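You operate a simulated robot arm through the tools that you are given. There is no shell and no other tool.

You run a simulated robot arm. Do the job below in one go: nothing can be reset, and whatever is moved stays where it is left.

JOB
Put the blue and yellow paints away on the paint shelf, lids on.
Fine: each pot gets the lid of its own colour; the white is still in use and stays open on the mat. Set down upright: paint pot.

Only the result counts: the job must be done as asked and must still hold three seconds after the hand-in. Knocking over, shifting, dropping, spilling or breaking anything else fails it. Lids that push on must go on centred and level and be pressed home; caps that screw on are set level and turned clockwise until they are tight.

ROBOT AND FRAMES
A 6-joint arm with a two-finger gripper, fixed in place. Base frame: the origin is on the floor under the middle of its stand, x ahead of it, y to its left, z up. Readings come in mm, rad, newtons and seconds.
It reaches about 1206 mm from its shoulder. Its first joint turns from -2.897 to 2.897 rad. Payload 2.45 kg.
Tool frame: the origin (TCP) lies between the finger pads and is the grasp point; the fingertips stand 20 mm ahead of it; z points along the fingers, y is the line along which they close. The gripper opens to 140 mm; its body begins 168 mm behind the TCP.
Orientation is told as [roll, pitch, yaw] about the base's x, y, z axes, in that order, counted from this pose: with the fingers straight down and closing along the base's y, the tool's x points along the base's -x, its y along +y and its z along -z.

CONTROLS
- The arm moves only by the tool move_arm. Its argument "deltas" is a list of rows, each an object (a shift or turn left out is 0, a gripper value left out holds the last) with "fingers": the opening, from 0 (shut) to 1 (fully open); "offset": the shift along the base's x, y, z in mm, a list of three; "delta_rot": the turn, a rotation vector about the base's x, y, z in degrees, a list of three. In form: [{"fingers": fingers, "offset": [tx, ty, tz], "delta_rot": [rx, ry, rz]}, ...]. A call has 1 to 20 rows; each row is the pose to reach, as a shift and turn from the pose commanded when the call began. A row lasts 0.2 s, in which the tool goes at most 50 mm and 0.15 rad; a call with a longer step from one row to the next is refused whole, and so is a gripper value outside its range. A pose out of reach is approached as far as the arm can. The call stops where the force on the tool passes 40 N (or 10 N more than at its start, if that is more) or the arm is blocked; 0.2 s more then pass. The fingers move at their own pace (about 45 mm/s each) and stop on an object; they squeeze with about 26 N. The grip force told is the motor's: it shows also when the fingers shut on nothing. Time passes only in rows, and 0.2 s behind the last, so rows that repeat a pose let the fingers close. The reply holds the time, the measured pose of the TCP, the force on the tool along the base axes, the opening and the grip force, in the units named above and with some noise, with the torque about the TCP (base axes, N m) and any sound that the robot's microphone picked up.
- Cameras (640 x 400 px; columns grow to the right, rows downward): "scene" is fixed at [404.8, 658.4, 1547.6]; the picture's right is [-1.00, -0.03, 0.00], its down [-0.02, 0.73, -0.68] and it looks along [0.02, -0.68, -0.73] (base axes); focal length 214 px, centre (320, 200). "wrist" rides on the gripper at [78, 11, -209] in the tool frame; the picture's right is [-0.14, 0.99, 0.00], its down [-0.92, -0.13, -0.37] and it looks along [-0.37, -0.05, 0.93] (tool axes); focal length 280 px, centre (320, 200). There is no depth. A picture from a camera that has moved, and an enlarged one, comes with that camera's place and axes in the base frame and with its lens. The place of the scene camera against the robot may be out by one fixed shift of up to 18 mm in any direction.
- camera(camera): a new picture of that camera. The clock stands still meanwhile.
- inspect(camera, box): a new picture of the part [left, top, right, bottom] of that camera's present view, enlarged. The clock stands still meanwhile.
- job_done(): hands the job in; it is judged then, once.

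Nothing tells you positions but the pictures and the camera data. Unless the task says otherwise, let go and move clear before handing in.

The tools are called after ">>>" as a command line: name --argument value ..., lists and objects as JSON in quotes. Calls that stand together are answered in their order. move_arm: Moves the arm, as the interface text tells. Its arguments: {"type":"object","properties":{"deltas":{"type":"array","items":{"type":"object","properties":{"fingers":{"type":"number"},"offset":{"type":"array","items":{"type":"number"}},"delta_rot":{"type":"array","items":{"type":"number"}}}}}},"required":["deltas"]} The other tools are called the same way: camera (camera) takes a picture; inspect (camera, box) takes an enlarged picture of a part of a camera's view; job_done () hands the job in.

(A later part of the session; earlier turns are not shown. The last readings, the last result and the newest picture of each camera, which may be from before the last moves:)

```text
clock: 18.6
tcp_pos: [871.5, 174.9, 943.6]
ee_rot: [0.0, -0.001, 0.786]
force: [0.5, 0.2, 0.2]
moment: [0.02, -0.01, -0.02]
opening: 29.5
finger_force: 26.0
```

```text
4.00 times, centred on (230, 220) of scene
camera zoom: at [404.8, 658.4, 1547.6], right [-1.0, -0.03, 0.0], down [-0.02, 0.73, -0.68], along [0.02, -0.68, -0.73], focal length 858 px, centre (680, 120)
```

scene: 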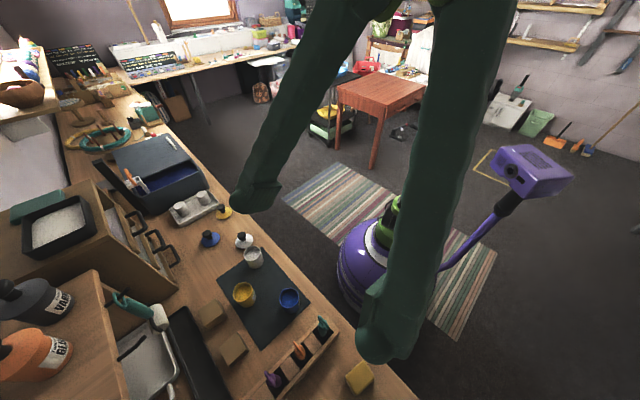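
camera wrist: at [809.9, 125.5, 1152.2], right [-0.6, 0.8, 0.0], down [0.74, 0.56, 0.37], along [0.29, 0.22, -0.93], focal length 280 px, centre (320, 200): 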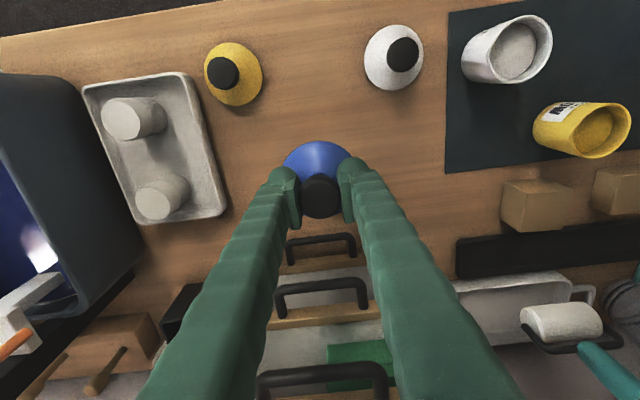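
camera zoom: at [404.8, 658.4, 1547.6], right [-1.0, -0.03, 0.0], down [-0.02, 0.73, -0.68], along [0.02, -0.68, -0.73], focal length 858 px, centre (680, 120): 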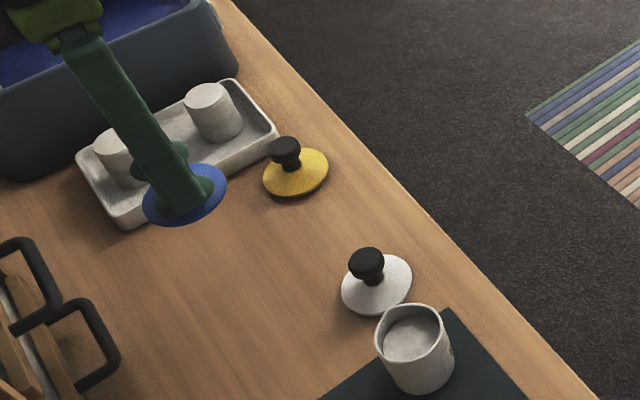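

The lid is held level. I'll carry it toward the mat and stop short of the blue pot to measure the pot and the yellow pot without obstruction.

>>> move_arm --deltas '[{"offset": [-33.8, 25.6, 0]}, {"offset": [-67.7, 51.3, 0]}, {"offset": [-101.5, 76.9, 0]}, {"offset": [-135.4, 102.6, 0]}, {"offset": [-169.2, 128.2, 0]}, {"offset": [-203, 153.9, 0]}, {"offset": [-236.9, 179.5, 0]}, {"offset": [-236.9, 179.5, 0]}, {"offset": [-236.9, 179.5, 0]}]'

>>> camera --camera "wrist"

>>> inspect --camera "wrist" --box '[380, 40, 500, 160]'

>>> inspect --camera "wrist" --box '[280, 100, 420, 220]'

```text
clock: 20.6
tcp_pos: [636.2, 353.7, 940.5]
ee_rot: [-0.001, 0.001, 0.787]
force: [0.7, 0.1, -0.6]
moment: [-0.03, 0.03, 0.0]
opening: 29.2
finger_force: 26.3
```

```text
taken
camera wrist: at [573.5, 304.6, 1151.1], right [-0.6, 0.8, 0.0], down [0.74, 0.56, 0.37], along [0.29, 0.22, -0.93], focal length 280 px, centre (320, 200)
```

wrist: 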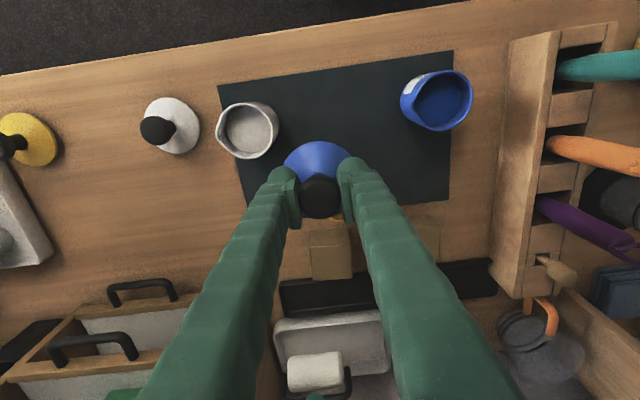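

```text
3.33 times, centred on (440, 100) of wrist
camera zoom: at [573.5, 304.6, 1151.1], right [-0.6, 0.8, 0.0], down [0.74, 0.56, 0.37], along [0.29, 0.22, -0.93], focal length 935 px, centre (-80, 533)
```

zoom: 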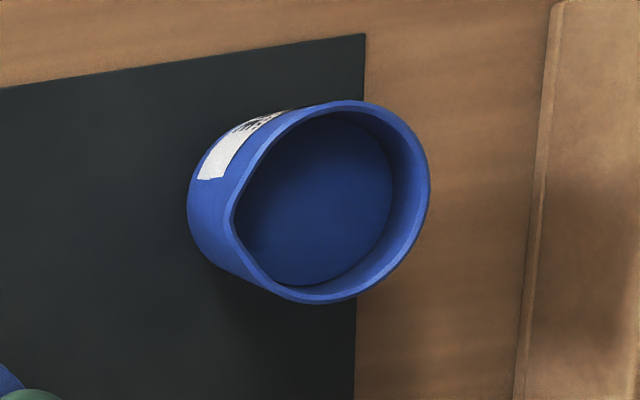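

```text
3.33 times, centred on (350, 160) of wrist
camera zoom: at [573.5, 304.6, 1151.1], right [-0.6, 0.8, 0.0], down [0.74, 0.56, 0.37], along [0.29, 0.22, -0.93], focal length 935 px, centre (220, 333)
```

zoom: 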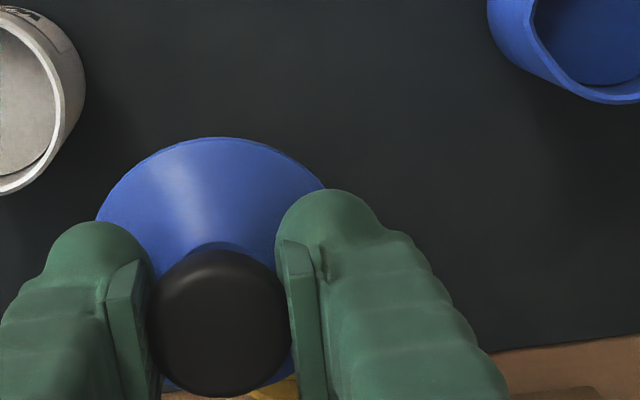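

Refined blue pot centre: (-64, 652), rim z≈842, and the knob is centred on the TCP. I'll carry the lid directly over the pot and lower to just above the rim.

>>> move_arm --deltas '[{"offset": [-32.5, 15.5, 0]}, {"offset": [-65, 31.1, 0]}, {"offset": [-97.6, 46.6, 0]}, {"offset": [-130.1, 62.2, 0]}, {"offset": [-130.1, 62.2, -15]}, {"offset": [-130.1, 62.2, -30]}, {"offset": [-130.1, 62.2, -30]}, {"offset": [-130.1, 62.2, -30]}]'

>>> camera --camera "wrist"

>>> inspect --camera "wrist" --box '[240, 100, 400, 220]'

>>> inspect --camera "scene" --box '[210, 230, 350, 330]'

```text
clock: 22.4
tcp_pos: [507.3, 416.0, 911.5]
ee_rot: [0.0, 0.0, 0.786]
force: [0.1, 0.4, -0.2]
moment: [0.0, 0.01, 0.01]
opening: 29.1
finger_force: 25.8
```

```text
taken
camera wrist: at [443.9, 366.8, 1120.5], right [-0.6, 0.8, 0.0], down [0.74, 0.56, 0.37], along [0.29, 0.22, -0.93], focal length 280 px, centre (320, 200)
```

wrist: 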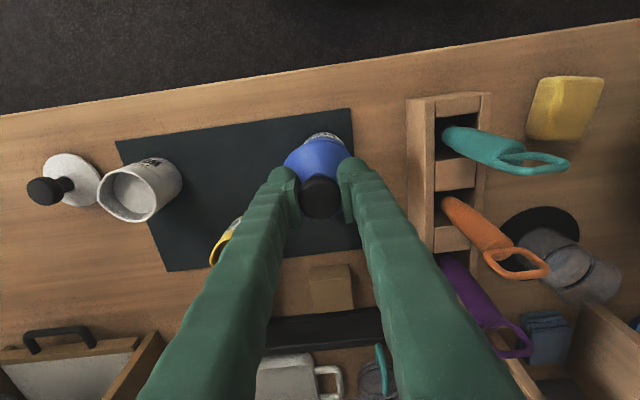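

```text
3.33 times, centred on (320, 160) of wrist
camera zoom: at [443.9, 366.8, 1120.5], right [-0.6, 0.8, 0.0], down [0.74, 0.56, 0.37], along [0.29, 0.22, -0.93], focal length 935 px, centre (320, 333)
```

zoom: 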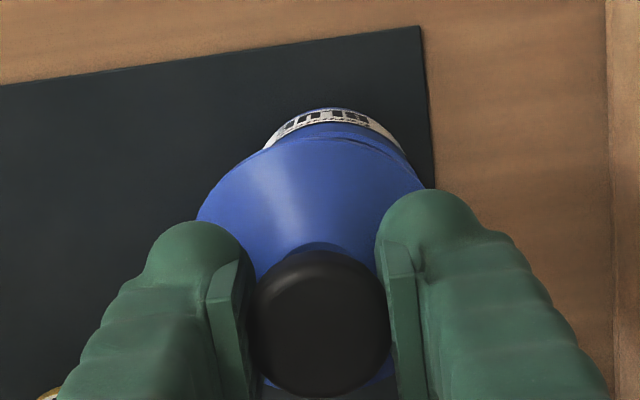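

```text
4.00 times, centred on (280, 280) of scene
camera zoom: at [404.8, 658.4, 1547.6], right [-1.0, -0.03, 0.0], down [-0.02, 0.73, -0.68], along [0.02, -0.68, -0.73], focal length 858 px, centre (480, -120)
```

zoom: 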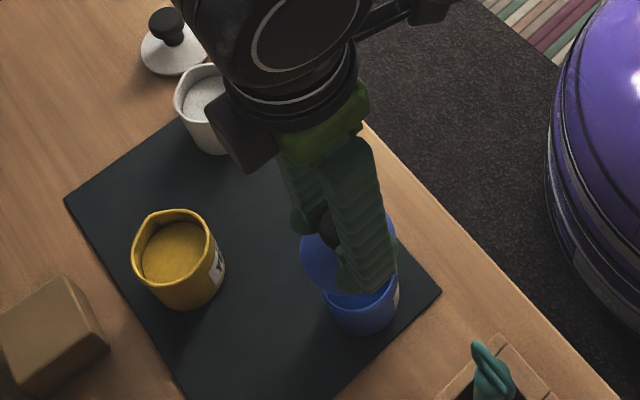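

Lid is centred over the pot with a gap of about 28 mm. I'll lower slowly in small steps and watch the force for contact.

>>> move_arm --deltas '[{"offset": [-0.4, -0.6, -8]}, {"offset": [-0.4, -0.6, -14]}, {"offset": [-0.4, -0.6, -18]}, {"offset": [-0.4, -0.6, -21]}, {"offset": [-0.4, -0.6, -24]}, {"offset": [-0.4, -0.6, -26]}, {"offset": [-0.4, -0.6, -26]}]'

>>> inspect --camera "wrist" --box '[240, 100, 400, 220]'

```text
clock: 24.0
tcp_pos: [505.6, 415.3, 885.4]
ee_rot: [0.0, 0.001, 0.788]
force: [-0.4, 0.0, -1.0]
moment: [0.02, -0.02, 0.05]
opening: 29.3
finger_force: 26.0
```

```text
3.33 times, centred on (320, 160) of wrist
camera zoom: at [443.1, 365.8, 1095.3], right [-0.6, 0.8, 0.0], down [0.74, 0.56, 0.37], along [0.29, 0.22, -0.93], focal length 935 px, centre (320, 333)
```

zoom: 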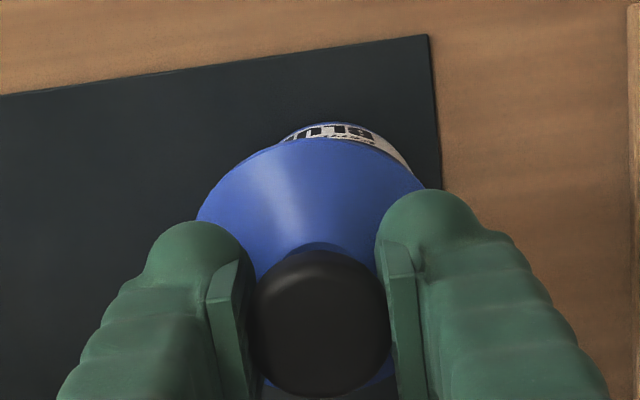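

No contact yet at TCP z≈885. I'll continue down in 2 mm steps.

>>> move_arm --deltas '[{"offset": [0, 0, -2]}, {"offset": [0, 0, -4]}, {"offset": [0, 0, -6]}, {"offset": [0, 0, -8]}, {"offset": [0, 0, -8]}]'

>>> inspect --camera "wrist" --box '[240, 100, 400, 220]'

```text
clock: 25.2
tcp_pos: [505.3, 414.1, 878.9]
ee_rot: [0.0, 0.0, 0.784]
force: [-0.5, 0.3, -0.5]
moment: [0.03, 0.02, 0.04]
opening: 29.6
finger_force: 26.2
```

```text
3.33 times, centred on (320, 160) of wrist
camera zoom: at [443.1, 365.9, 1087.5], right [-0.6, 0.8, 0.0], down [0.74, 0.56, 0.37], along [0.29, 0.22, -0.93], focal length 935 px, centre (320, 333)
```

zoom: 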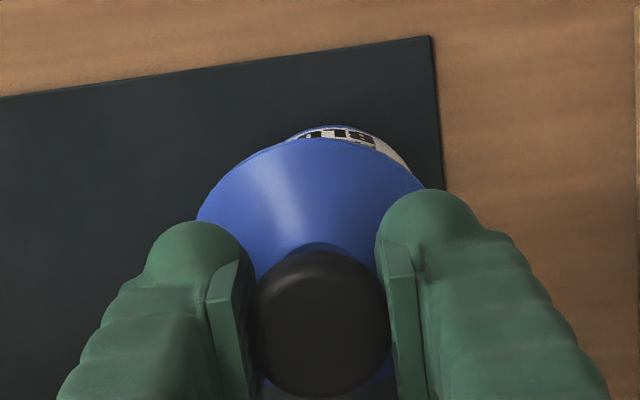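

Still free at z≈878. Continuing down gently.

>>> move_arm --deltas '[{"offset": [0, 0, -2]}, {"offset": [0, 0, -4]}, {"offset": [0, 0, -6]}, {"offset": [0, 0, -8]}, {"offset": [0, 0, -10]}, {"offset": [0, 0, -10]}]'

>>> inspect --camera "wrist" --box '[240, 100, 400, 220]'

```text
clock: 26.6
tcp_pos: [504.6, 414.7, 868.5]
ee_rot: [0.002, -0.001, 0.785]
force: [1.2, 2.8, 28.1]
moment: [-0.15, -0.21, 0.0]
opening: 29.5
finger_force: 26.1
```

```text
3.33 times, centred on (320, 160) of wrist
camera zoom: at [442.4, 365.5, 1078.0], right [-0.6, 0.8, 0.0], down [0.74, 0.56, 0.37], along [0.29, 0.22, -0.93], focal length 935 px, centre (320, 333)
```

zoom: 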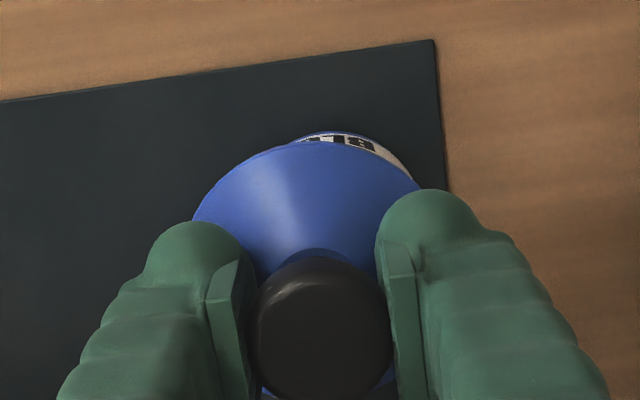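

I have contact: about 28 N at z≈868.5 with a moment, which suggests the lid touches on one side. I'll look closer before pressing.

>>> inspect --camera "wrist" --box '[270, 120, 370, 190]'

>>> inspect --camera "scene" --box '[250, 260, 330, 320]'

```text
5.71 times, centred on (320, 155) of wrist
camera zoom: at [442.4, 365.5, 1078.0], right [-0.6, 0.8, 0.0], down [0.74, 0.56, 0.37], along [0.29, 0.22, -0.93], focal length 1602 px, centre (320, 457)
```

zoom: 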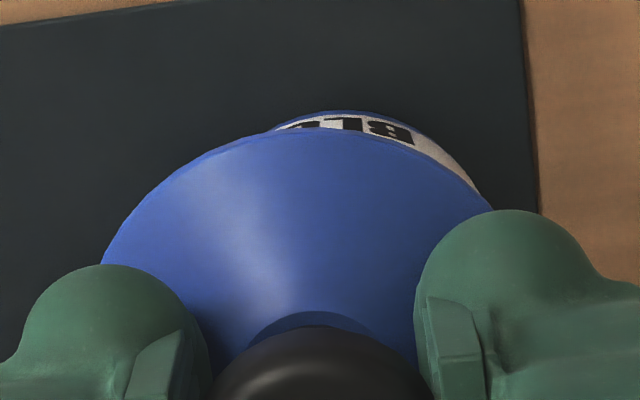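

```text
6.67 times, centred on (290, 290) of scene
camera zoom: at [404.8, 658.4, 1547.6], right [-1.0, -0.03, 0.0], down [-0.02, 0.73, -0.68], along [0.02, -0.68, -0.73], focal length 1430 px, centre (520, -400)
```

zoom: 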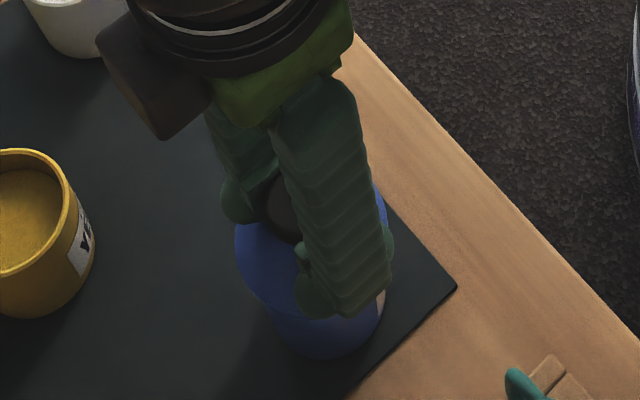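

The base of the pot is tapered, and my numbers say the lid's lower edge is already at about rim level, so it may be seating. I'll press a little further in 1 mm steps and watch force and sound.

>>> move_arm --deltas '[{"offset": [0, 0, -0.7]}, {"offset": [0, 0, -1.4]}, {"offset": [0, 0, -2.1]}, {"offset": [0, 0, -2.8]}]'

>>> inspect --camera "wrist" --box '[240, 100, 400, 220]'

```text
clock: 27.6
tcp_pos: [504.3, 415.2, 865.9]
ee_rot: [0.0, -0.001, 0.784]
force: [0.2, 1.8, 28.9]
moment: [-0.22, -0.1, -0.02]
opening: 29.4
finger_force: 25.9
```

```text
3.33 times, centred on (320, 160) of wrist
camera zoom: at [442.4, 365.4, 1075.4], right [-0.6, 0.8, 0.0], down [0.74, 0.56, 0.37], along [0.29, 0.22, -0.93], focal length 935 px, centre (320, 333)
```

zoom: 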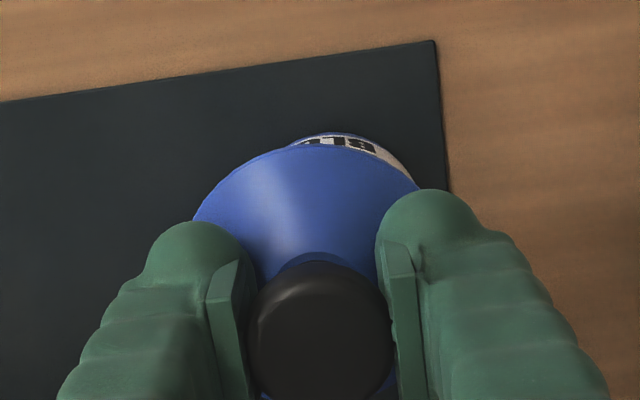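

The force stays at about 28 N while the fingers slide down the knob, so the lid is sitting on the rim but not yet pressed. I'll release, rise and look at how it sits before pressing from above.

>>> move_arm --deltas '[{"offset": [0, 0, 0.5], "fingers": 0.3}, {"offset": [0, 0, 0.5], "fingers": 0.45}, {"offset": [0, 0, 0.5], "fingers": 0.5}, {"offset": [0, 0, 20], "fingers": 0.5}, {"offset": [0, 0, 60], "fingers": 0.5}, {"offset": [0, 0, 100], "fingers": 0.5}, {"offset": [0, 0, 100], "fingers": 0.5}]'

>>> inspect --camera "wrist" --box '[240, 90, 400, 210]'

>>> inspect --camera "scene" --box '[250, 260, 330, 320]'

```text
clock: 29.2
tcp_pos: [504.5, 414.5, 965.1]
ee_rot: [0.001, 0.0, 0.786]
force: [0.2, 0.1, -0.3]
moment: [0.04, -0.01, 0.01]
opening: 69.9
finger_force: 0.0
```

```text
3.33 times, centred on (320, 150) of wrist
camera zoom: at [442.5, 365.6, 1175.8], right [-0.6, 0.8, 0.0], down [0.74, 0.56, 0.37], along [0.29, 0.22, -0.93], focal length 935 px, centre (320, 367)
```

zoom: 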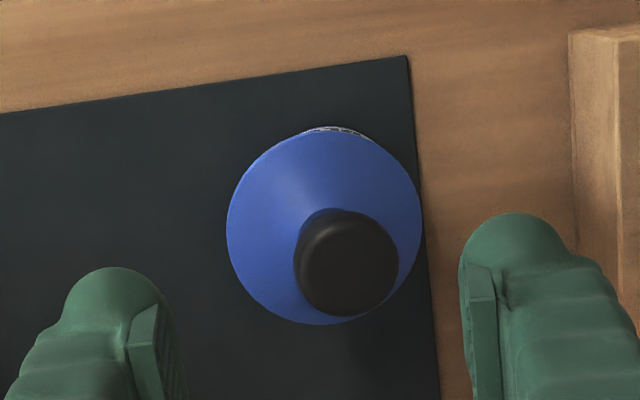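

```text
6.67 times, centred on (290, 290) of scene
camera zoom: at [404.8, 658.4, 1547.6], right [-1.0, -0.03, 0.0], down [-0.02, 0.73, -0.68], along [0.02, -0.68, -0.73], focal length 1430 px, centre (520, -400)
```

zoom: 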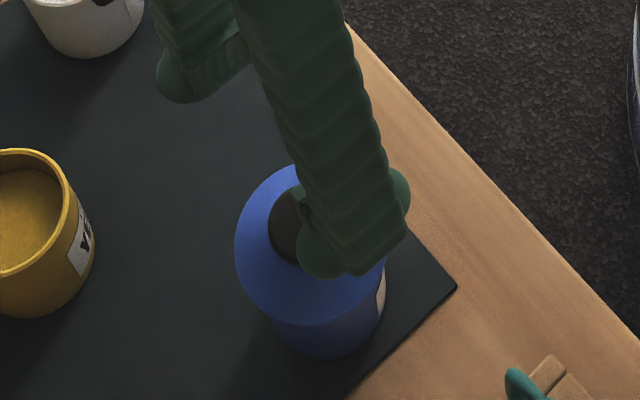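

The lid has tilted about 10°, with its knob leaning toward +u and the side toward the spout riding high. I'll view it from the front at a low angle to see what catches.

>>> move_arm --deltas '[{"offset": [-20, -20, 10]}, {"offset": [-45, -45, 10], "delta_rot": [5.3, -5.3, 0]}, {"offset": [-70, -70, 5], "delta_rot": [10.6, -10.6, 0]}, {"offset": [-95, -95, 0], "delta_rot": [15.9, -15.9, 0]}, {"offset": [-120, -120, 0], "delta_rot": [21.2, -21.2, 0]}, {"offset": [-120, -120, 0], "delta_rot": [26.5, -26.5, 0]}, {"offset": [-120, -120, 0], "delta_rot": [31.8, -31.8, 0]}, {"offset": [-120, -120, -10], "delta_rot": [37.1, -37.1, 0]}, {"offset": [-120, -120, -20], "delta_rot": [42.4, -42.4, 0]}, {"offset": [-120, -120, -20], "delta_rot": [42.4, -42.4, 0]}]'

>>> camera --camera "wrist"

```text
clock: 31.4
tcp_pos: [385.0, 295.4, 945.3]
ee_rot: [-0.001, -1.047, 0.785]
force: [-0.6, 0.7, 0.4]
moment: [0.0, 0.02, -0.01]
opening: 70.0
finger_force: 0.1
```

```text
taken
camera wrist: at [222.7, 145.3, 982.6], right [-0.65, 0.75, 0.12], down [0.19, 0.01, 0.98], along [0.73, 0.66, -0.15], focal length 280 px, centre (320, 200)
```

wrist: 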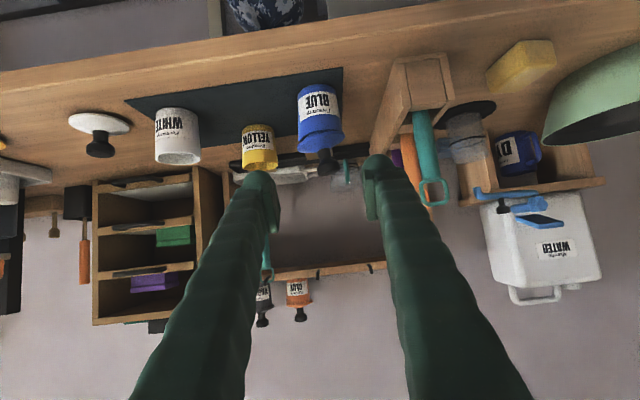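

>>> inspect --camera "wrist" --box '[280, 75, 360, 185]'

>>> inspect --camera "wrist" --box '[140, 90, 290, 180]'

>>> inspect --camera "wrist" --box '[55, 90, 145, 180]'

```text
3.64 times, centred on (320, 130) of wrist
camera zoom: at [222.7, 145.3, 982.6], right [-0.65, 0.75, 0.12], down [0.19, 0.01, 0.98], along [0.73, 0.66, -0.15], focal length 1020 px, centre (320, 454)
```

zoom: 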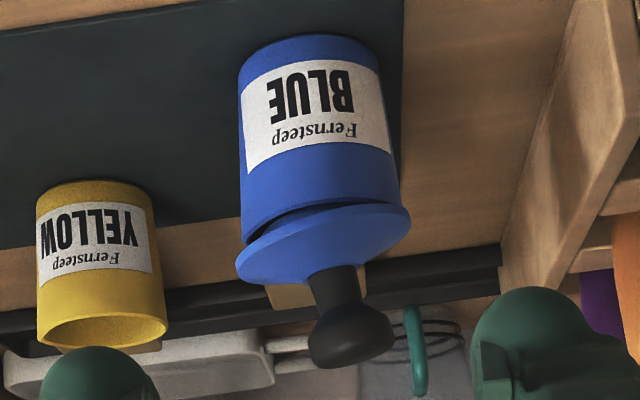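

```text
4.27 times, centred on (215, 135) of wrist
camera zoom: at [222.7, 145.3, 982.6], right [-0.65, 0.75, 0.12], down [0.19, 0.01, 0.98], along [0.73, 0.66, -0.15], focal length 1196 px, centre (768, 477)
```

zoom: 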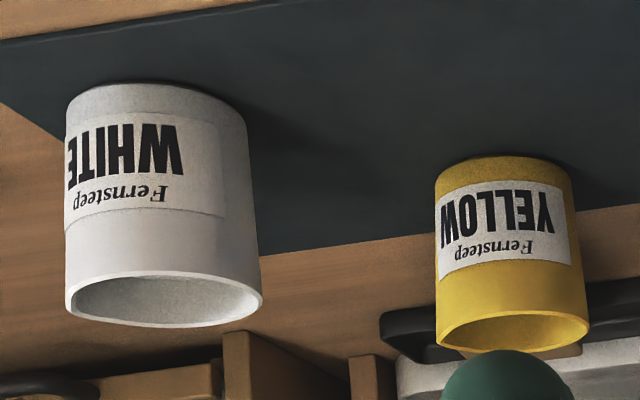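

```text
4.44 times, centred on (100, 135) of wrist
camera zoom: at [222.7, 145.3, 982.6], right [-0.65, 0.75, 0.12], down [0.19, 0.01, 0.98], along [0.73, 0.66, -0.15], focal length 1246 px, centre (1298, 489)
```

zoom: 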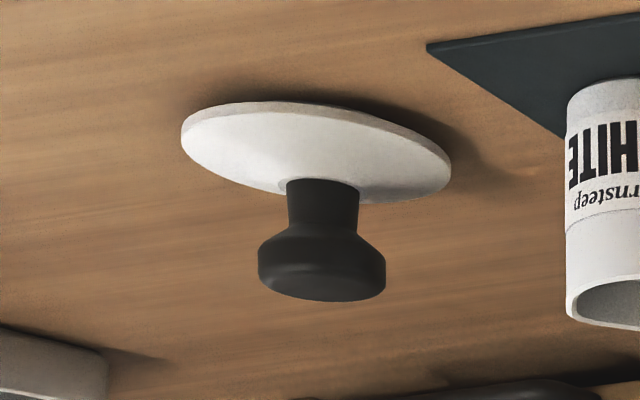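

Now it's clear: the lid is a thin disc with a plug, seated on the +u side but riding on the rim on the -u side, so it was slightly off-centre. I'll return above it, regrip the knob, lift it off and re-measure the pot from directly above.

>>> move_arm --deltas '[{"offset": [0, 0, 10], "delta_rot": [-5.3, 5.3, 0]}, {"offset": [0, 0, 20], "delta_rot": [-10.6, 10.6, 0]}, {"offset": [0, 0, 30], "delta_rot": [-15.9, 15.9, 0]}, {"offset": [0, 0, 35], "delta_rot": [-21.2, 21.2, 0]}, {"offset": [20, 20, 35], "delta_rot": [-26.5, 26.5, 0]}, {"offset": [45, 45, 35], "delta_rot": [-31.8, 31.8, 0]}, {"offset": [70, 72, 35], "delta_rot": [-37.1, 37.1, 0]}, {"offset": [95, 100, 30], "delta_rot": [-42.4, 42.4, 0]}, {"offset": [116.9, 124.8, 20], "delta_rot": [-42.4, 42.4, 0]}, {"offset": [116.9, 124.8, 15], "delta_rot": [-42.4, 42.4, 0]}, {"offset": [116.9, 124.8, 15], "delta_rot": [-42.4, 42.4, 0]}]'

>>> inspect --camera "wrist" --box '[240, 90, 400, 210]'

```text
clock: 33.8
tcp_pos: [503.2, 419.9, 960.4]
ee_rot: [-0.001, 0.0, 0.785]
force: [1.0, -0.2, 0.5]
moment: [-0.01, -0.02, 0.0]
opening: 70.4
finger_force: 0.0
```

```text
3.33 times, centred on (320, 150) of wrist
camera zoom: at [440.5, 371.2, 1169.9], right [-0.6, 0.8, 0.0], down [0.74, 0.56, 0.37], along [0.29, 0.22, -0.93], focal length 935 px, centre (320, 367)
```

zoom: 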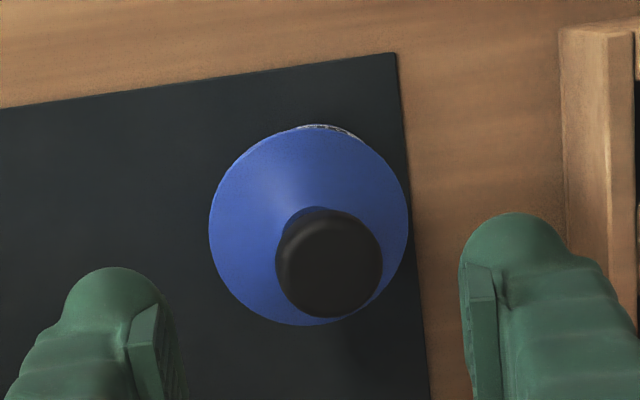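

I'm centred over the leaning knob. I'll descend so the fingertips stay above the raised disc edge, grip the knob and lift.

>>> move_arm --deltas '[{"offset": [-0.2, 1.4, -40]}, {"offset": [-0.2, 1.4, -70]}, {"offset": [-0.2, 1.4, -83]}, {"offset": [-0.2, 1.4, -83], "fingers": 0.3}, {"offset": [-0.2, 1.4, -83], "fingers": 0.15}, {"offset": [-0.2, 1.4, -83], "fingers": 0.0}, {"offset": [-0.2, 1.4, -83], "fingers": 0.0}]'

>>> inspect --camera "wrist" --box '[240, 100, 400, 220]'

```text
clock: 35.4
tcp_pos: [501.4, 422.2, 877.2]
ee_rot: [0.0, -0.001, 0.785]
force: [1.1, 0.3, -0.1]
moment: [-0.01, -0.03, 0.02]
opening: 32.4
finger_force: 26.1
```

```text
3.33 times, centred on (320, 160) of wrist
camera zoom: at [439.3, 372.3, 1087.1], right [-0.6, 0.8, 0.0], down [0.74, 0.56, 0.37], along [0.29, 0.22, -0.93], focal length 935 px, centre (320, 333)
```

zoom: 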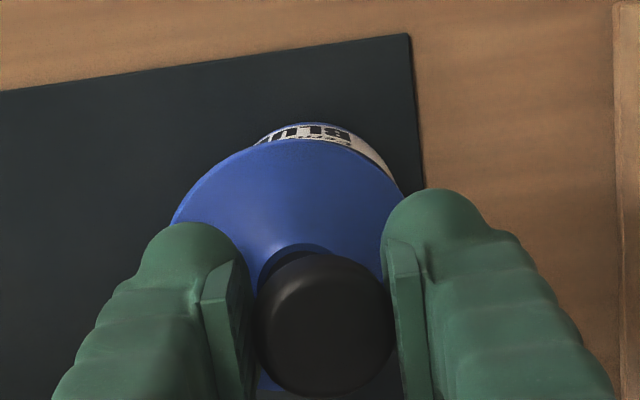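

The knob is gripped, though the lid is still tilted in the grip. I'll lift it clear of the pot, move it back beyond the pot and inspect both.

>>> move_arm --deltas '[{"offset": [0, 0, 10]}, {"offset": [0, 0, 25]}, {"offset": [0, 0, 45]}, {"offset": [0, 0, 65]}, {"offset": [30, 25, 70]}, {"offset": [60, 45, 70]}, {"offset": [62, 47, 70]}, {"offset": [62, 47, 70]}]'

>>> camera --camera "wrist"

>>> inspect --camera "wrist" --box '[260, 30, 400, 140]'

>>> inspect --camera "wrist" --box '[240, 110, 400, 230]'

>>> inspect --camera "scene" --box '[220, 240, 320, 320]'

```text
clock: 37.2
tcp_pos: [564.2, 468.3, 945.6]
ee_rot: [0.0, 0.001, 0.787]
force: [0.7, 0.4, 0.0]
moment: [-0.02, 0.03, 0.0]
opening: 31.9
finger_force: 25.4
```

```text
taken
camera wrist: at [501.5, 419.5, 1156.5], right [-0.6, 0.8, 0.0], down [0.74, 0.56, 0.37], along [0.29, 0.22, -0.93], focal length 280 px, centre (320, 200)
```

wrist: 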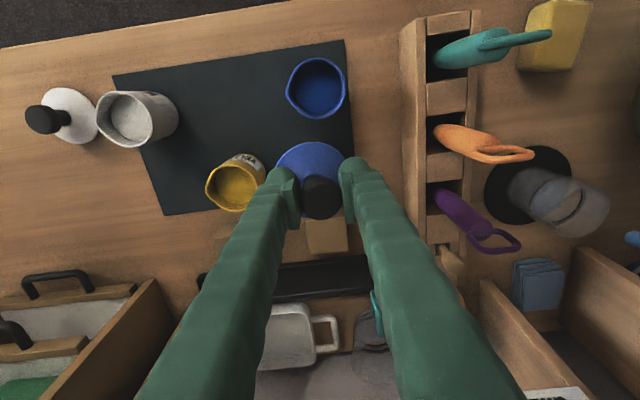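

```text
3.64 times, centred on (330, 85) of wrist
camera zoom: at [501.5, 419.5, 1156.5], right [-0.6, 0.8, 0.0], down [0.74, 0.56, 0.37], along [0.29, 0.22, -0.93], focal length 1020 px, centre (284, 618)
```

zoom: 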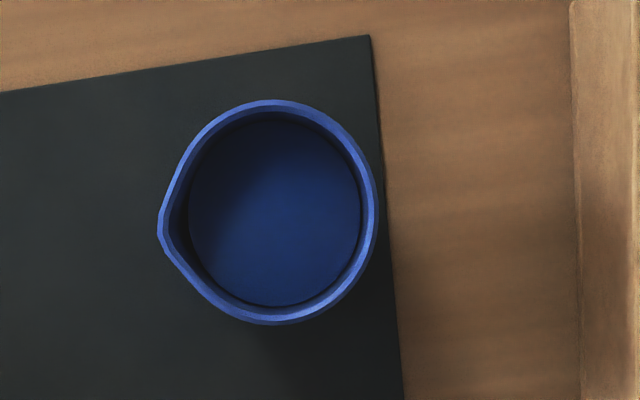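

```text
3.33 times, centred on (320, 170) of wrist
camera zoom: at [501.5, 419.5, 1156.5], right [-0.6, 0.8, 0.0], down [0.74, 0.56, 0.37], along [0.29, 0.22, -0.93], focal length 935 px, centre (320, 300)
```

zoom: 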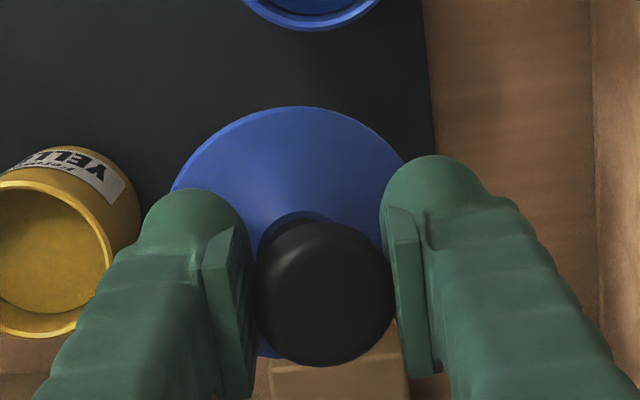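

```text
5.00 times, centred on (270, 280) of scene
camera zoom: at [404.8, 658.4, 1547.6], right [-1.0, -0.03, 0.0], down [-0.02, 0.73, -0.68], along [0.02, -0.68, -0.73], focal length 1072 px, centre (570, -200)
```

zoom: 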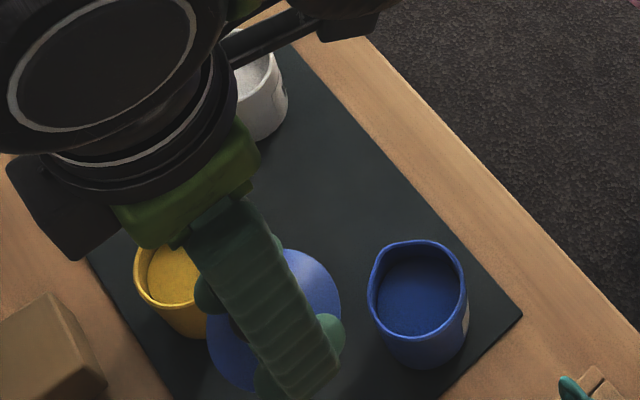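

From directly above, the pot centre is (-63.3, 652.1), so I had put the lid down about 2 mm short in v. The lid is tilted in my grip now, so I'll set it flat on its original bench spot and regrip it level.

>>> move_arm --deltas '[{"offset": [30.8, -29.5, 0]}, {"offset": [61.6, -58.9, 0]}, {"offset": [92.4, -88.4, 0]}, {"offset": [123.2, -117.8, 0]}, {"offset": [154, -147.3, 0]}, {"offset": [184.8, -176.7, 0]}, {"offset": [215.6, -206.2, 0]}, {"offset": [246.4, -235.6, 0]}, {"offset": [277.2, -265, 0]}, {"offset": [308, -294.5, 0]}, {"offset": [308, -294.5, -40]}, {"offset": [308, -294.5, -80]}, {"offset": [308, -294.5, -115]}, {"offset": [308, -294.5, -128]}, {"offset": [308, -294.5, -134]}, {"offset": [308, -294.5, -138]}, {"offset": [308, -294.5, -138]}]'

>>> inspect --camera "wrist" --box '[240, 110, 400, 230]'

```text
clock: 40.8
tcp_pos: [873.5, 173.7, 809.3]
ee_rot: [0.0, 0.001, 0.785]
force: [-0.3, 0.0, -0.1]
moment: [-0.04, -0.02, -0.01]
opening: 31.6
finger_force: 26.4
```

```text
3.33 times, centred on (320, 170) of wrist
camera zoom: at [810.2, 125.0, 1018.8], right [-0.6, 0.8, 0.0], down [0.74, 0.56, 0.37], along [0.29, 0.22, -0.93], focal length 935 px, centre (320, 300)
```

zoom: 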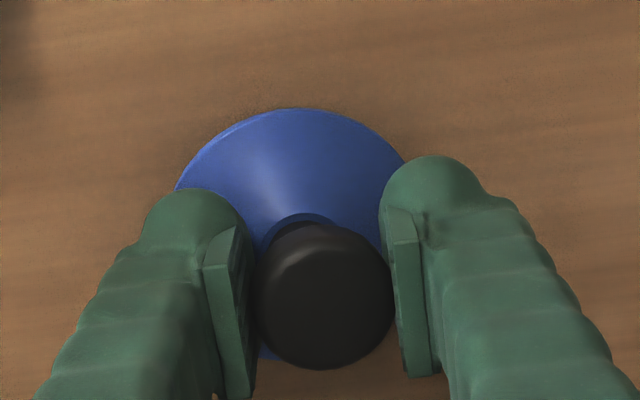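

No contact yet, so I'll ease down a few more millimetres and release so it lies flat.

>>> move_arm --deltas '[{"offset": [0, 0, -1.5]}, {"offset": [0, 0, -3]}, {"offset": [0, 0, -4]}, {"offset": [0, 0, -4], "fingers": 0.25}, {"offset": [0, 0, -4], "fingers": 0.4}, {"offset": [0, 0, -4], "fingers": 0.55}, {"offset": [0, 0, -4], "fingers": 0.55}, {"offset": [0, 0, 16], "fingers": 0.55}, {"offset": [0, 0, 16], "fingers": 0.55}]'

>>> inspect --camera "wrist" --box '[240, 110, 400, 230]'

```text
clock: 42.8
tcp_pos: [872.6, 174.7, 826.4]
ee_rot: [0.0, 0.0, 0.785]
force: [0.4, -0.1, 0.3]
moment: [-0.01, -0.03, -0.02]
opening: 77.0
finger_force: 0.2
```

```text
3.33 times, centred on (320, 170) of wrist
camera zoom: at [809.9, 124.6, 1035.1], right [-0.6, 0.8, 0.0], down [0.74, 0.56, 0.37], along [0.29, 0.22, -0.93], focal length 935 px, centre (320, 300)
```

zoom: 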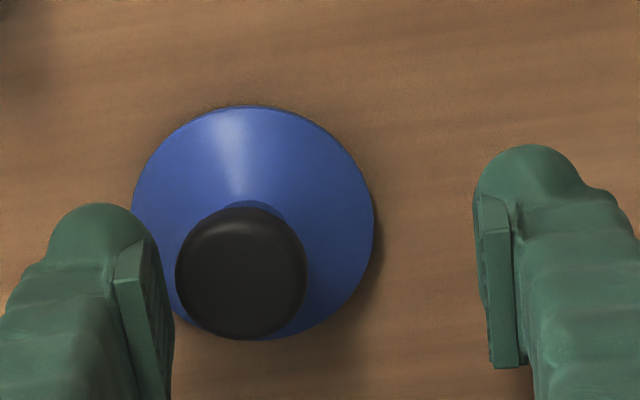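

The lid now lies flat, level, at (-516, 740). I'll re-centre on it and grip again.

>>> move_arm --deltas '[{"offset": [5, -5, 5]}, {"offset": [15.7, -15.4, 5]}, {"offset": [15.7, -15.4, -12]}, {"offset": [15.7, -15.4, -24]}, {"offset": [15.7, -15.4, -24], "fingers": 0.35}, {"offset": [15.7, -15.4, -24], "fingers": 0.2}, {"offset": [15.7, -15.4, -24], "fingers": 0.0}, {"offset": [15.7, -15.4, -24], "fingers": 0.0}, {"offset": [15.7, -15.4, -24], "fingers": 0.0}]'

>>> inspect --camera "wrist" --box '[240, 110, 400, 230]'

```text
clock: 44.8
tcp_pos: [887.9, 157.8, 802.2]
ee_rot: [0.001, 0.0, 0.785]
force: [0.3, -0.3, 0.8]
moment: [-0.02, 0.0, 0.03]
opening: 29.7
finger_force: 26.0
```

```text
3.33 times, centred on (320, 170) of wrist
camera zoom: at [825.5, 109.3, 1011.0], right [-0.6, 0.8, 0.0], down [0.74, 0.56, 0.37], along [0.29, 0.22, -0.93], focal length 935 px, centre (320, 300)
```

zoom: 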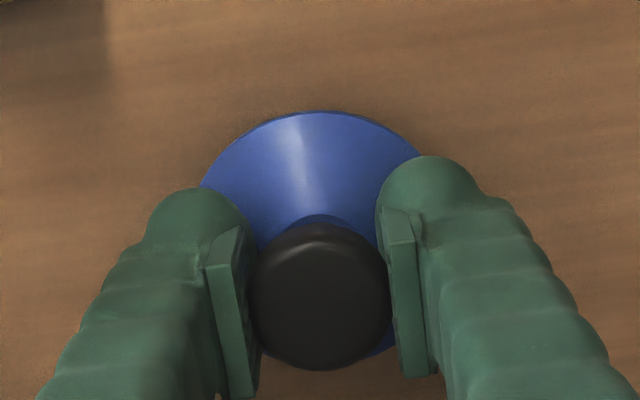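

Gripped level at 29.7 mm opening; the lid centre sits about 2–3 mm beyond the TCP in v, which I'll account for. I'll lift and carry it back over the blue pot, with a small bias away from the spout side.

>>> move_arm --deltas '[{"offset": [0, 0, 30]}, {"offset": [0, 0, 70]}, {"offset": [0, 0, 110]}, {"offset": [0, 0, 141]}, {"offset": [-35, 23.4, 141]}, {"offset": [-70, 46.8, 141]}, {"offset": [-105, 70.3, 141]}, {"offset": [-140, 93.7, 141]}, {"offset": [-175, 117.1, 141]}, {"offset": [-210, 140.5, 141]}, {"offset": [-245, 164, 141]}, {"offset": [-280, 187.5, 141]}, {"offset": [-315, 211, 141]}, {"offset": [-350, 234.5, 141]}, {"offset": [-384.3, 257.6, 141]}, {"offset": [-384.3, 257.6, 120]}, {"offset": [-384.3, 257.6, 100]}, {"offset": [-384.3, 257.6, 89]}, {"offset": [-384.3, 257.6, 89]}]'

>>> inspect --camera "wrist" --box '[240, 100, 400, 220]'

```text
clock: 48.8
tcp_pos: [503.7, 416.2, 889.7]
ee_rot: [0.0, 0.001, 0.786]
force: [-0.2, 0.2, 0.4]
moment: [0.01, 0.02, -0.01]
opening: 29.5
finger_force: 26.3
```

```text
3.33 times, centred on (320, 160) of wrist
camera zoom: at [441.3, 367.5, 1099.6], right [-0.6, 0.8, 0.0], down [0.74, 0.56, 0.37], along [0.29, 0.22, -0.93], focal length 935 px, centre (320, 333)
```

zoom: 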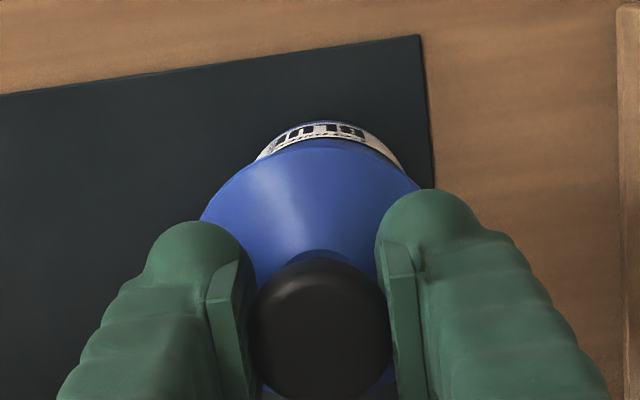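

The lid is over the pot, just above the rim. I'll lower in 2 mm steps, checking force and moment.

>>> move_arm --deltas '[{"offset": [0, 0, -3]}, {"offset": [0, 0, -6]}, {"offset": [0, 0, -9]}, {"offset": [0, 0, -12]}, {"offset": [0, 0, -12]}]'

>>> move_arm --deltas '[{"offset": [0, 0, -1]}, {"offset": [0, 0, -2]}, {"offset": [0, 0, -2]}]'

>>> move_arm --deltas '[{"offset": [0, 0, -1]}, {"offset": [0, 0, -2]}, {"offset": [0, 0, -2]}]'

```text
clock: 50.0
tcp_pos: [503.0, 415.5, 877.1]
ee_rot: [0.0, -0.002, 0.785]
force: [0.1, -0.6, -0.4]
moment: [0.02, -0.01, 0.02]
opening: 29.3
finger_force: 25.6
```

```text
clock: 50.8
tcp_pos: [504.0, 415.6, 876.3]
ee_rot: [0.0, -0.002, 0.783]
force: [-0.8, 0.7, 0.2]
moment: [0.04, 0.0, -0.01]
opening: 29.6
finger_force: 25.9
```

```text
clock: 51.6
tcp_pos: [503.9, 416.0, 874.3]
ee_rot: [0.0, -0.001, 0.785]
force: [-0.2, 0.2, -0.1]
moment: [-0.01, -0.03, -0.02]
opening: 29.6
finger_force: 26.2
```

Still no contact at 874. Continuing.

>>> move_arm --deltas '[{"offset": [0, 0, -1]}, {"offset": [0, 0, -2]}, {"offset": [0, 0, -2]}]'

>>> move_arm --deltas '[{"offset": [0, 0, -1]}, {"offset": [0, 0, -2]}, {"offset": [0, 0, -2]}]'

```text
clock: 52.4
tcp_pos: [504.5, 415.5, 872.9]
ee_rot: [-0.001, 0.0, 0.786]
force: [-0.4, -0.9, 17.7]
moment: [-0.3, -0.01, 0.0]
opening: 29.6
finger_force: 26.2
```

```text
clock: 53.2
tcp_pos: [504.0, 416.8, 871.4]
ee_rot: [-0.001, -0.002, 0.784]
force: [0.1, 0.9, 26.3]
moment: [-0.33, -0.15, 0.01]
opening: 29.4
finger_force: 26.7
```

Contact starts around 873, again weighted to the -u side. Let me look at the lid's attitude now.

>>> inspect --camera "wrist" --box '[250, 110, 390, 215]'

>>> inspect --camera "scene" --box '[250, 260, 330, 320]'

```text
3.81 times, centred on (320, 162) of wrist
camera zoom: at [440.5, 366.7, 1080.4], right [-0.6, 0.8, 0.0], down [0.74, 0.56, 0.37], along [0.29, 0.22, -0.93], focal length 1068 px, centre (320, 343)
```

zoom: 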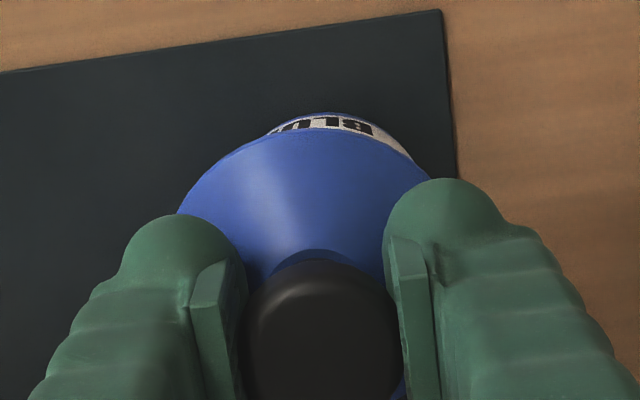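

```text
6.67 times, centred on (290, 290) of scene
camera zoom: at [404.8, 658.4, 1547.6], right [-1.0, -0.03, 0.0], down [-0.02, 0.73, -0.68], along [0.02, -0.68, -0.73], focal length 1430 px, centre (520, -400)
```

zoom: 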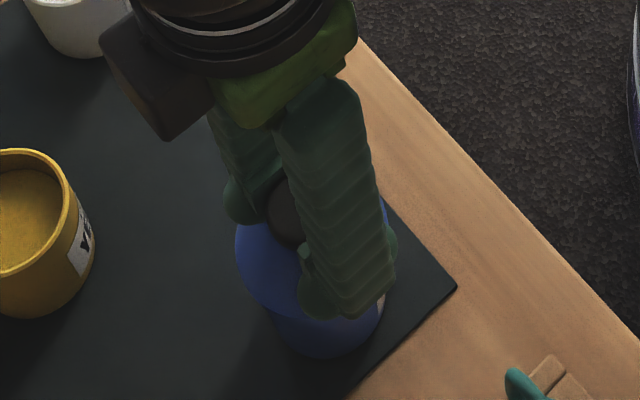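

The lid looks nearly level this time. I'll release it gently and inspect it from above.

>>> move_arm --deltas '[{"offset": [0, 0, 1]}, {"offset": [0, 0, 1.5]}, {"offset": [0, 0, 1.5], "fingers": 0.26}, {"offset": [0, 0, 1.5], "fingers": 0.32}, {"offset": [0, 0, 1.5], "fingers": 0.45}, {"offset": [0, 0, 1.5], "fingers": 0.5}, {"offset": [0, 0, 30], "fingers": 0.5}, {"offset": [0, 0, 70], "fingers": 0.5}, {"offset": [0, 0, 90], "fingers": 0.5}, {"offset": [0, 0, 90], "fingers": 0.5}]'

>>> inspect --camera "wrist" --box '[250, 100, 390, 205]'

```text
clock: 55.4
tcp_pos: [503.3, 416.3, 961.3]
ee_rot: [-0.001, -0.002, 0.786]
force: [0.0, 0.1, 0.3]
moment: [-0.02, -0.02, -0.02]
opening: 69.8
finger_force: 0.1
```

```text
3.81 times, centred on (320, 152) of wrist
camera zoom: at [441.0, 367.1, 1170.2], right [-0.6, 0.8, 0.0], down [0.74, 0.56, 0.37], along [0.29, 0.22, -0.93], focal length 1068 px, centre (320, 381)
```

zoom: 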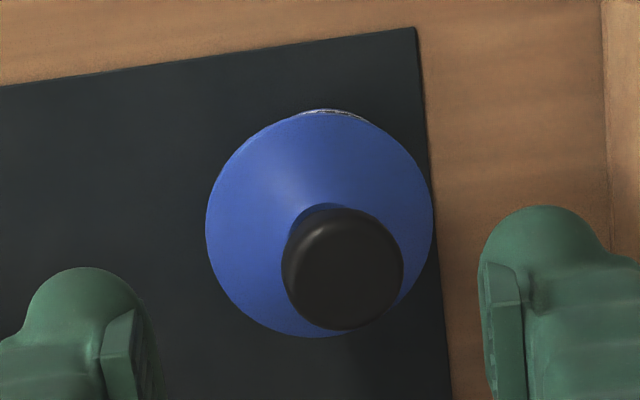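

The lid has tilted again with its high side toward (-u,-v). I need to know if it has a plug or a skirt, so I'll go in front of the bench and look at rim level.

>>> move_arm --deltas '[{"offset": [-20, -20, 5], "fingers": 0.8}, {"offset": [-45, -45, 5], "delta_rot": [5.2, -5.2, 0]}, {"offset": [-70, -70, 5], "delta_rot": [10.4, -10.4, 0]}, {"offset": [-95, -95, 0], "delta_rot": [15.6, -15.6, 0]}, {"offset": [-120, -120, 0], "delta_rot": [20.8, -20.8, 0]}, {"offset": [-120, -120, -20], "delta_rot": [26, -26, 0]}, {"offset": [-120, -120, -40], "delta_rot": [31.2, -31.2, 0]}, {"offset": [-120, -120, -60], "delta_rot": [36.4, -36.4, 0]}, {"offset": [-120, -120, -80], "delta_rot": [41.6, -41.6, 0]}, {"offset": [-120, -120, -100], "delta_rot": [46.6, -46.6, 0]}, {"offset": [-120, -120, -100], "delta_rot": [46.6, -46.6, 0]}]'

>>> camera --camera "wrist"

>>> inspect --camera "wrist" --box '[290, 140, 350, 210]'

```text
clock: 57.8
tcp_pos: [384.1, 296.2, 860.0]
ee_rot: [0.0, -1.153, 0.784]
force: [-0.6, 0.8, 0.6]
moment: [0.02, -0.01, 0.0]
opening: 112.0
finger_force: 0.2
```

```text
taken
camera wrist: at [218.7, 144.6, 874.1], right [-0.66, 0.74, 0.13], down [0.12, -0.06, 0.99], along [0.74, 0.67, -0.04], focal length 280 px, centre (320, 200)
```

wrist: 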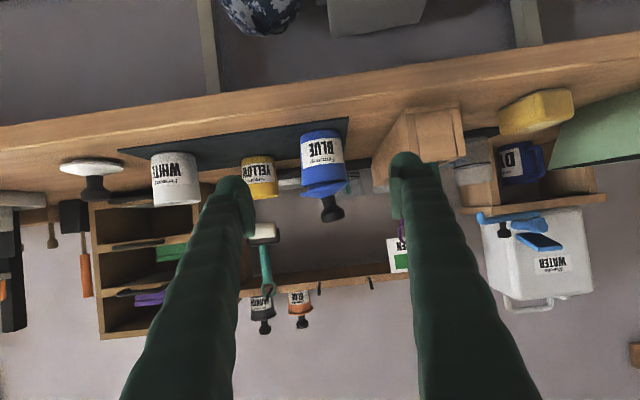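

```text
5.71 times, centred on (320, 175) of wrist
camera zoom: at [218.7, 144.6, 874.1], right [-0.66, 0.74, 0.13], down [0.12, -0.06, 0.99], along [0.74, 0.67, -0.04], focal length 1602 px, centre (320, 343)
```

zoom: 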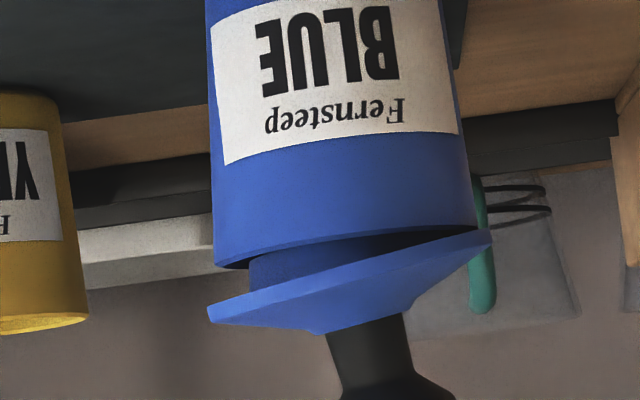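

That settles it: the lid has a plug (about 25 mm radius, 8 mm deep) under a wider disc, the rim is at z≈835, and the plug is riding on the pinched rim by the spout. I'll look straight down on the open yellow pot to learn the exact rim shape before choosing the seating offset.

>>> move_arm --deltas '[{"offset": [0, 0, 20], "delta_rot": [-5.2, 5.2, 0]}, {"offset": [0, 0, 40], "delta_rot": [-10.4, 10.4, 0]}, {"offset": [0, 0, 60], "delta_rot": [-15.6, 15.6, 0]}, {"offset": [0, 0, 80], "delta_rot": [-20.8, 20.8, 0]}, {"offset": [0, 0, 100], "delta_rot": [-26, 26, 0]}, {"offset": [0, 0, 120], "delta_rot": [-31.2, 31.2, 0]}, {"offset": [0, 0, 140], "delta_rot": [-36.4, 36.4, 0]}, {"offset": [20, 10, 150], "delta_rot": [-41.6, 41.6, 0]}, {"offset": [50, 25, 150], "delta_rot": [-46.6, 46.6, 0]}, {"offset": [90, 45, 150], "delta_rot": [-46.6, 46.6, 0]}, {"offset": [130, 63, 150], "delta_rot": [-46.6, 46.6, 0]}, {"offset": [170, 81, 150], "delta_rot": [-46.6, 46.6, 0]}, {"offset": [210, 99, 150], "delta_rot": [-46.6, 46.6, 0]}, {"offset": [250, 117, 150], "delta_rot": [-46.6, 46.6, 0]}, {"offset": [290, 137, 140], "delta_rot": [-46.6, 46.6, 0]}, {"offset": [331.6, 156.4, 120], "delta_rot": [-46.6, 46.6, 0]}, {"offset": [331.6, 156.4, 90], "delta_rot": [-46.6, 46.6, 0]}, {"offset": [331.6, 156.4, 90], "delta_rot": [-46.6, 46.6, 0]}]'

>>> camera --camera "wrist"

>>> inspect --camera "wrist" --box '[280, 50, 360, 120]'

>>> inspect --camera "wrist" --box '[380, 0, 460, 70]'

```text
clock: 61.6
tcp_pos: [716.5, 452.6, 948.0]
ee_rot: [-0.001, 0.0, 0.784]
force: [-0.3, 0.4, 0.5]
moment: [0.01, 0.02, 0.03]
opening: 112.1
finger_force: 0.2
```

```text
taken
camera wrist: at [653.3, 403.0, 1158.0], right [-0.6, 0.8, 0.0], down [0.74, 0.56, 0.37], along [0.29, 0.22, -0.93], focal length 280 px, centre (320, 200)
```

wrist: 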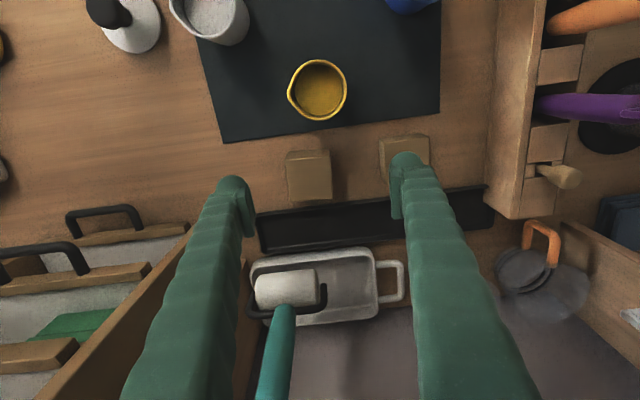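

```text
5.71 times, centred on (320, 85) of wrist
camera zoom: at [653.3, 403.0, 1158.0], right [-0.6, 0.8, 0.0], down [0.74, 0.56, 0.37], along [0.29, 0.22, -0.93], focal length 1602 px, centre (320, 857)
```

zoom: 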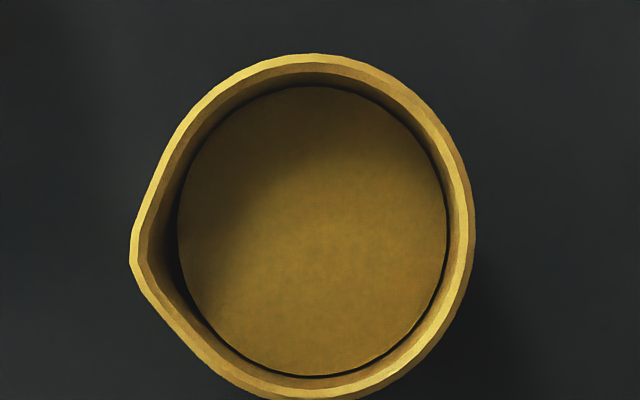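

```text
5.71 times, centred on (420, 35) of wrist
camera zoom: at [653.3, 403.0, 1158.0], right [-0.6, 0.8, 0.0], down [0.74, 0.56, 0.37], along [0.29, 0.22, -0.93], focal length 1602 px, centre (-251, 1143)
```

zoom: 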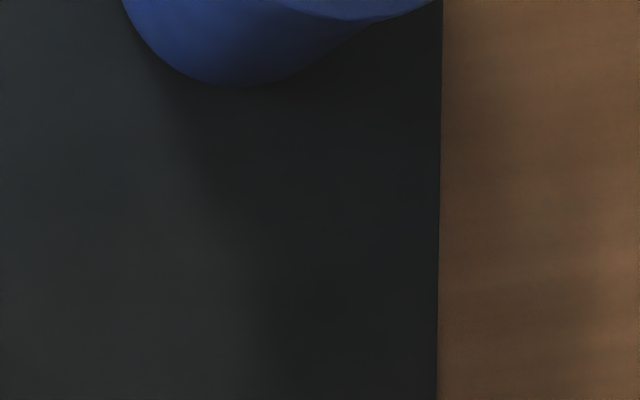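

The top view shows the pot rim is a circle (outer radius ≈30.5 mm) with an outward spout. My earlier centre fit was biased about 2.5 mm toward the spout, so the lid was too far in -u. I'll regrip the leaning knob, lift it slightly, shift it by about (+3.5, +2.5) mm and let it drop in.

>>> move_arm --deltas '[{"offset": [-42, -6, 10], "fingers": 0.5}, {"offset": [-85, -12, 10]}, {"offset": [-127, -18, 10]}, {"offset": [-169, -24, 10]}, {"offset": [-211.7, -29.8, 10]}, {"offset": [-211.7, -29.8, 10]}, {"offset": [-211.7, -29.8, 10]}]'

>>> inspect --camera "wrist" --box '[250, 100, 390, 205]'

```text
clock: 63.2
tcp_pos: [503.3, 422.7, 961.5]
ee_rot: [0.0, -0.001, 0.785]
force: [0.5, 0.3, 0.3]
moment: [0.01, 0.02, -0.02]
opening: 69.9
finger_force: 0.1
```

```text
3.81 times, centred on (320, 152) of wrist
camera zoom: at [441.4, 373.9, 1170.4], right [-0.6, 0.8, 0.0], down [0.74, 0.56, 0.37], along [0.29, 0.22, -0.93], focal length 1068 px, centre (320, 381)
```

zoom: 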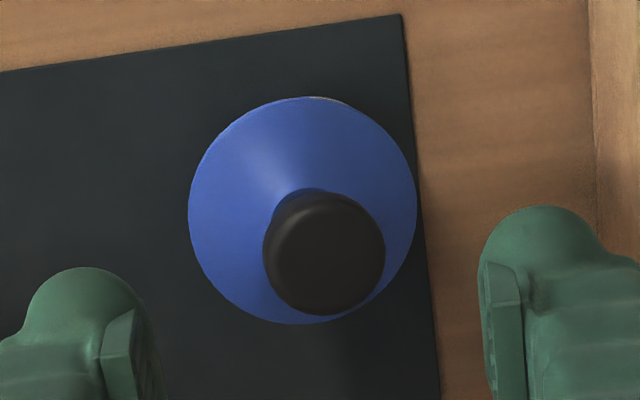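

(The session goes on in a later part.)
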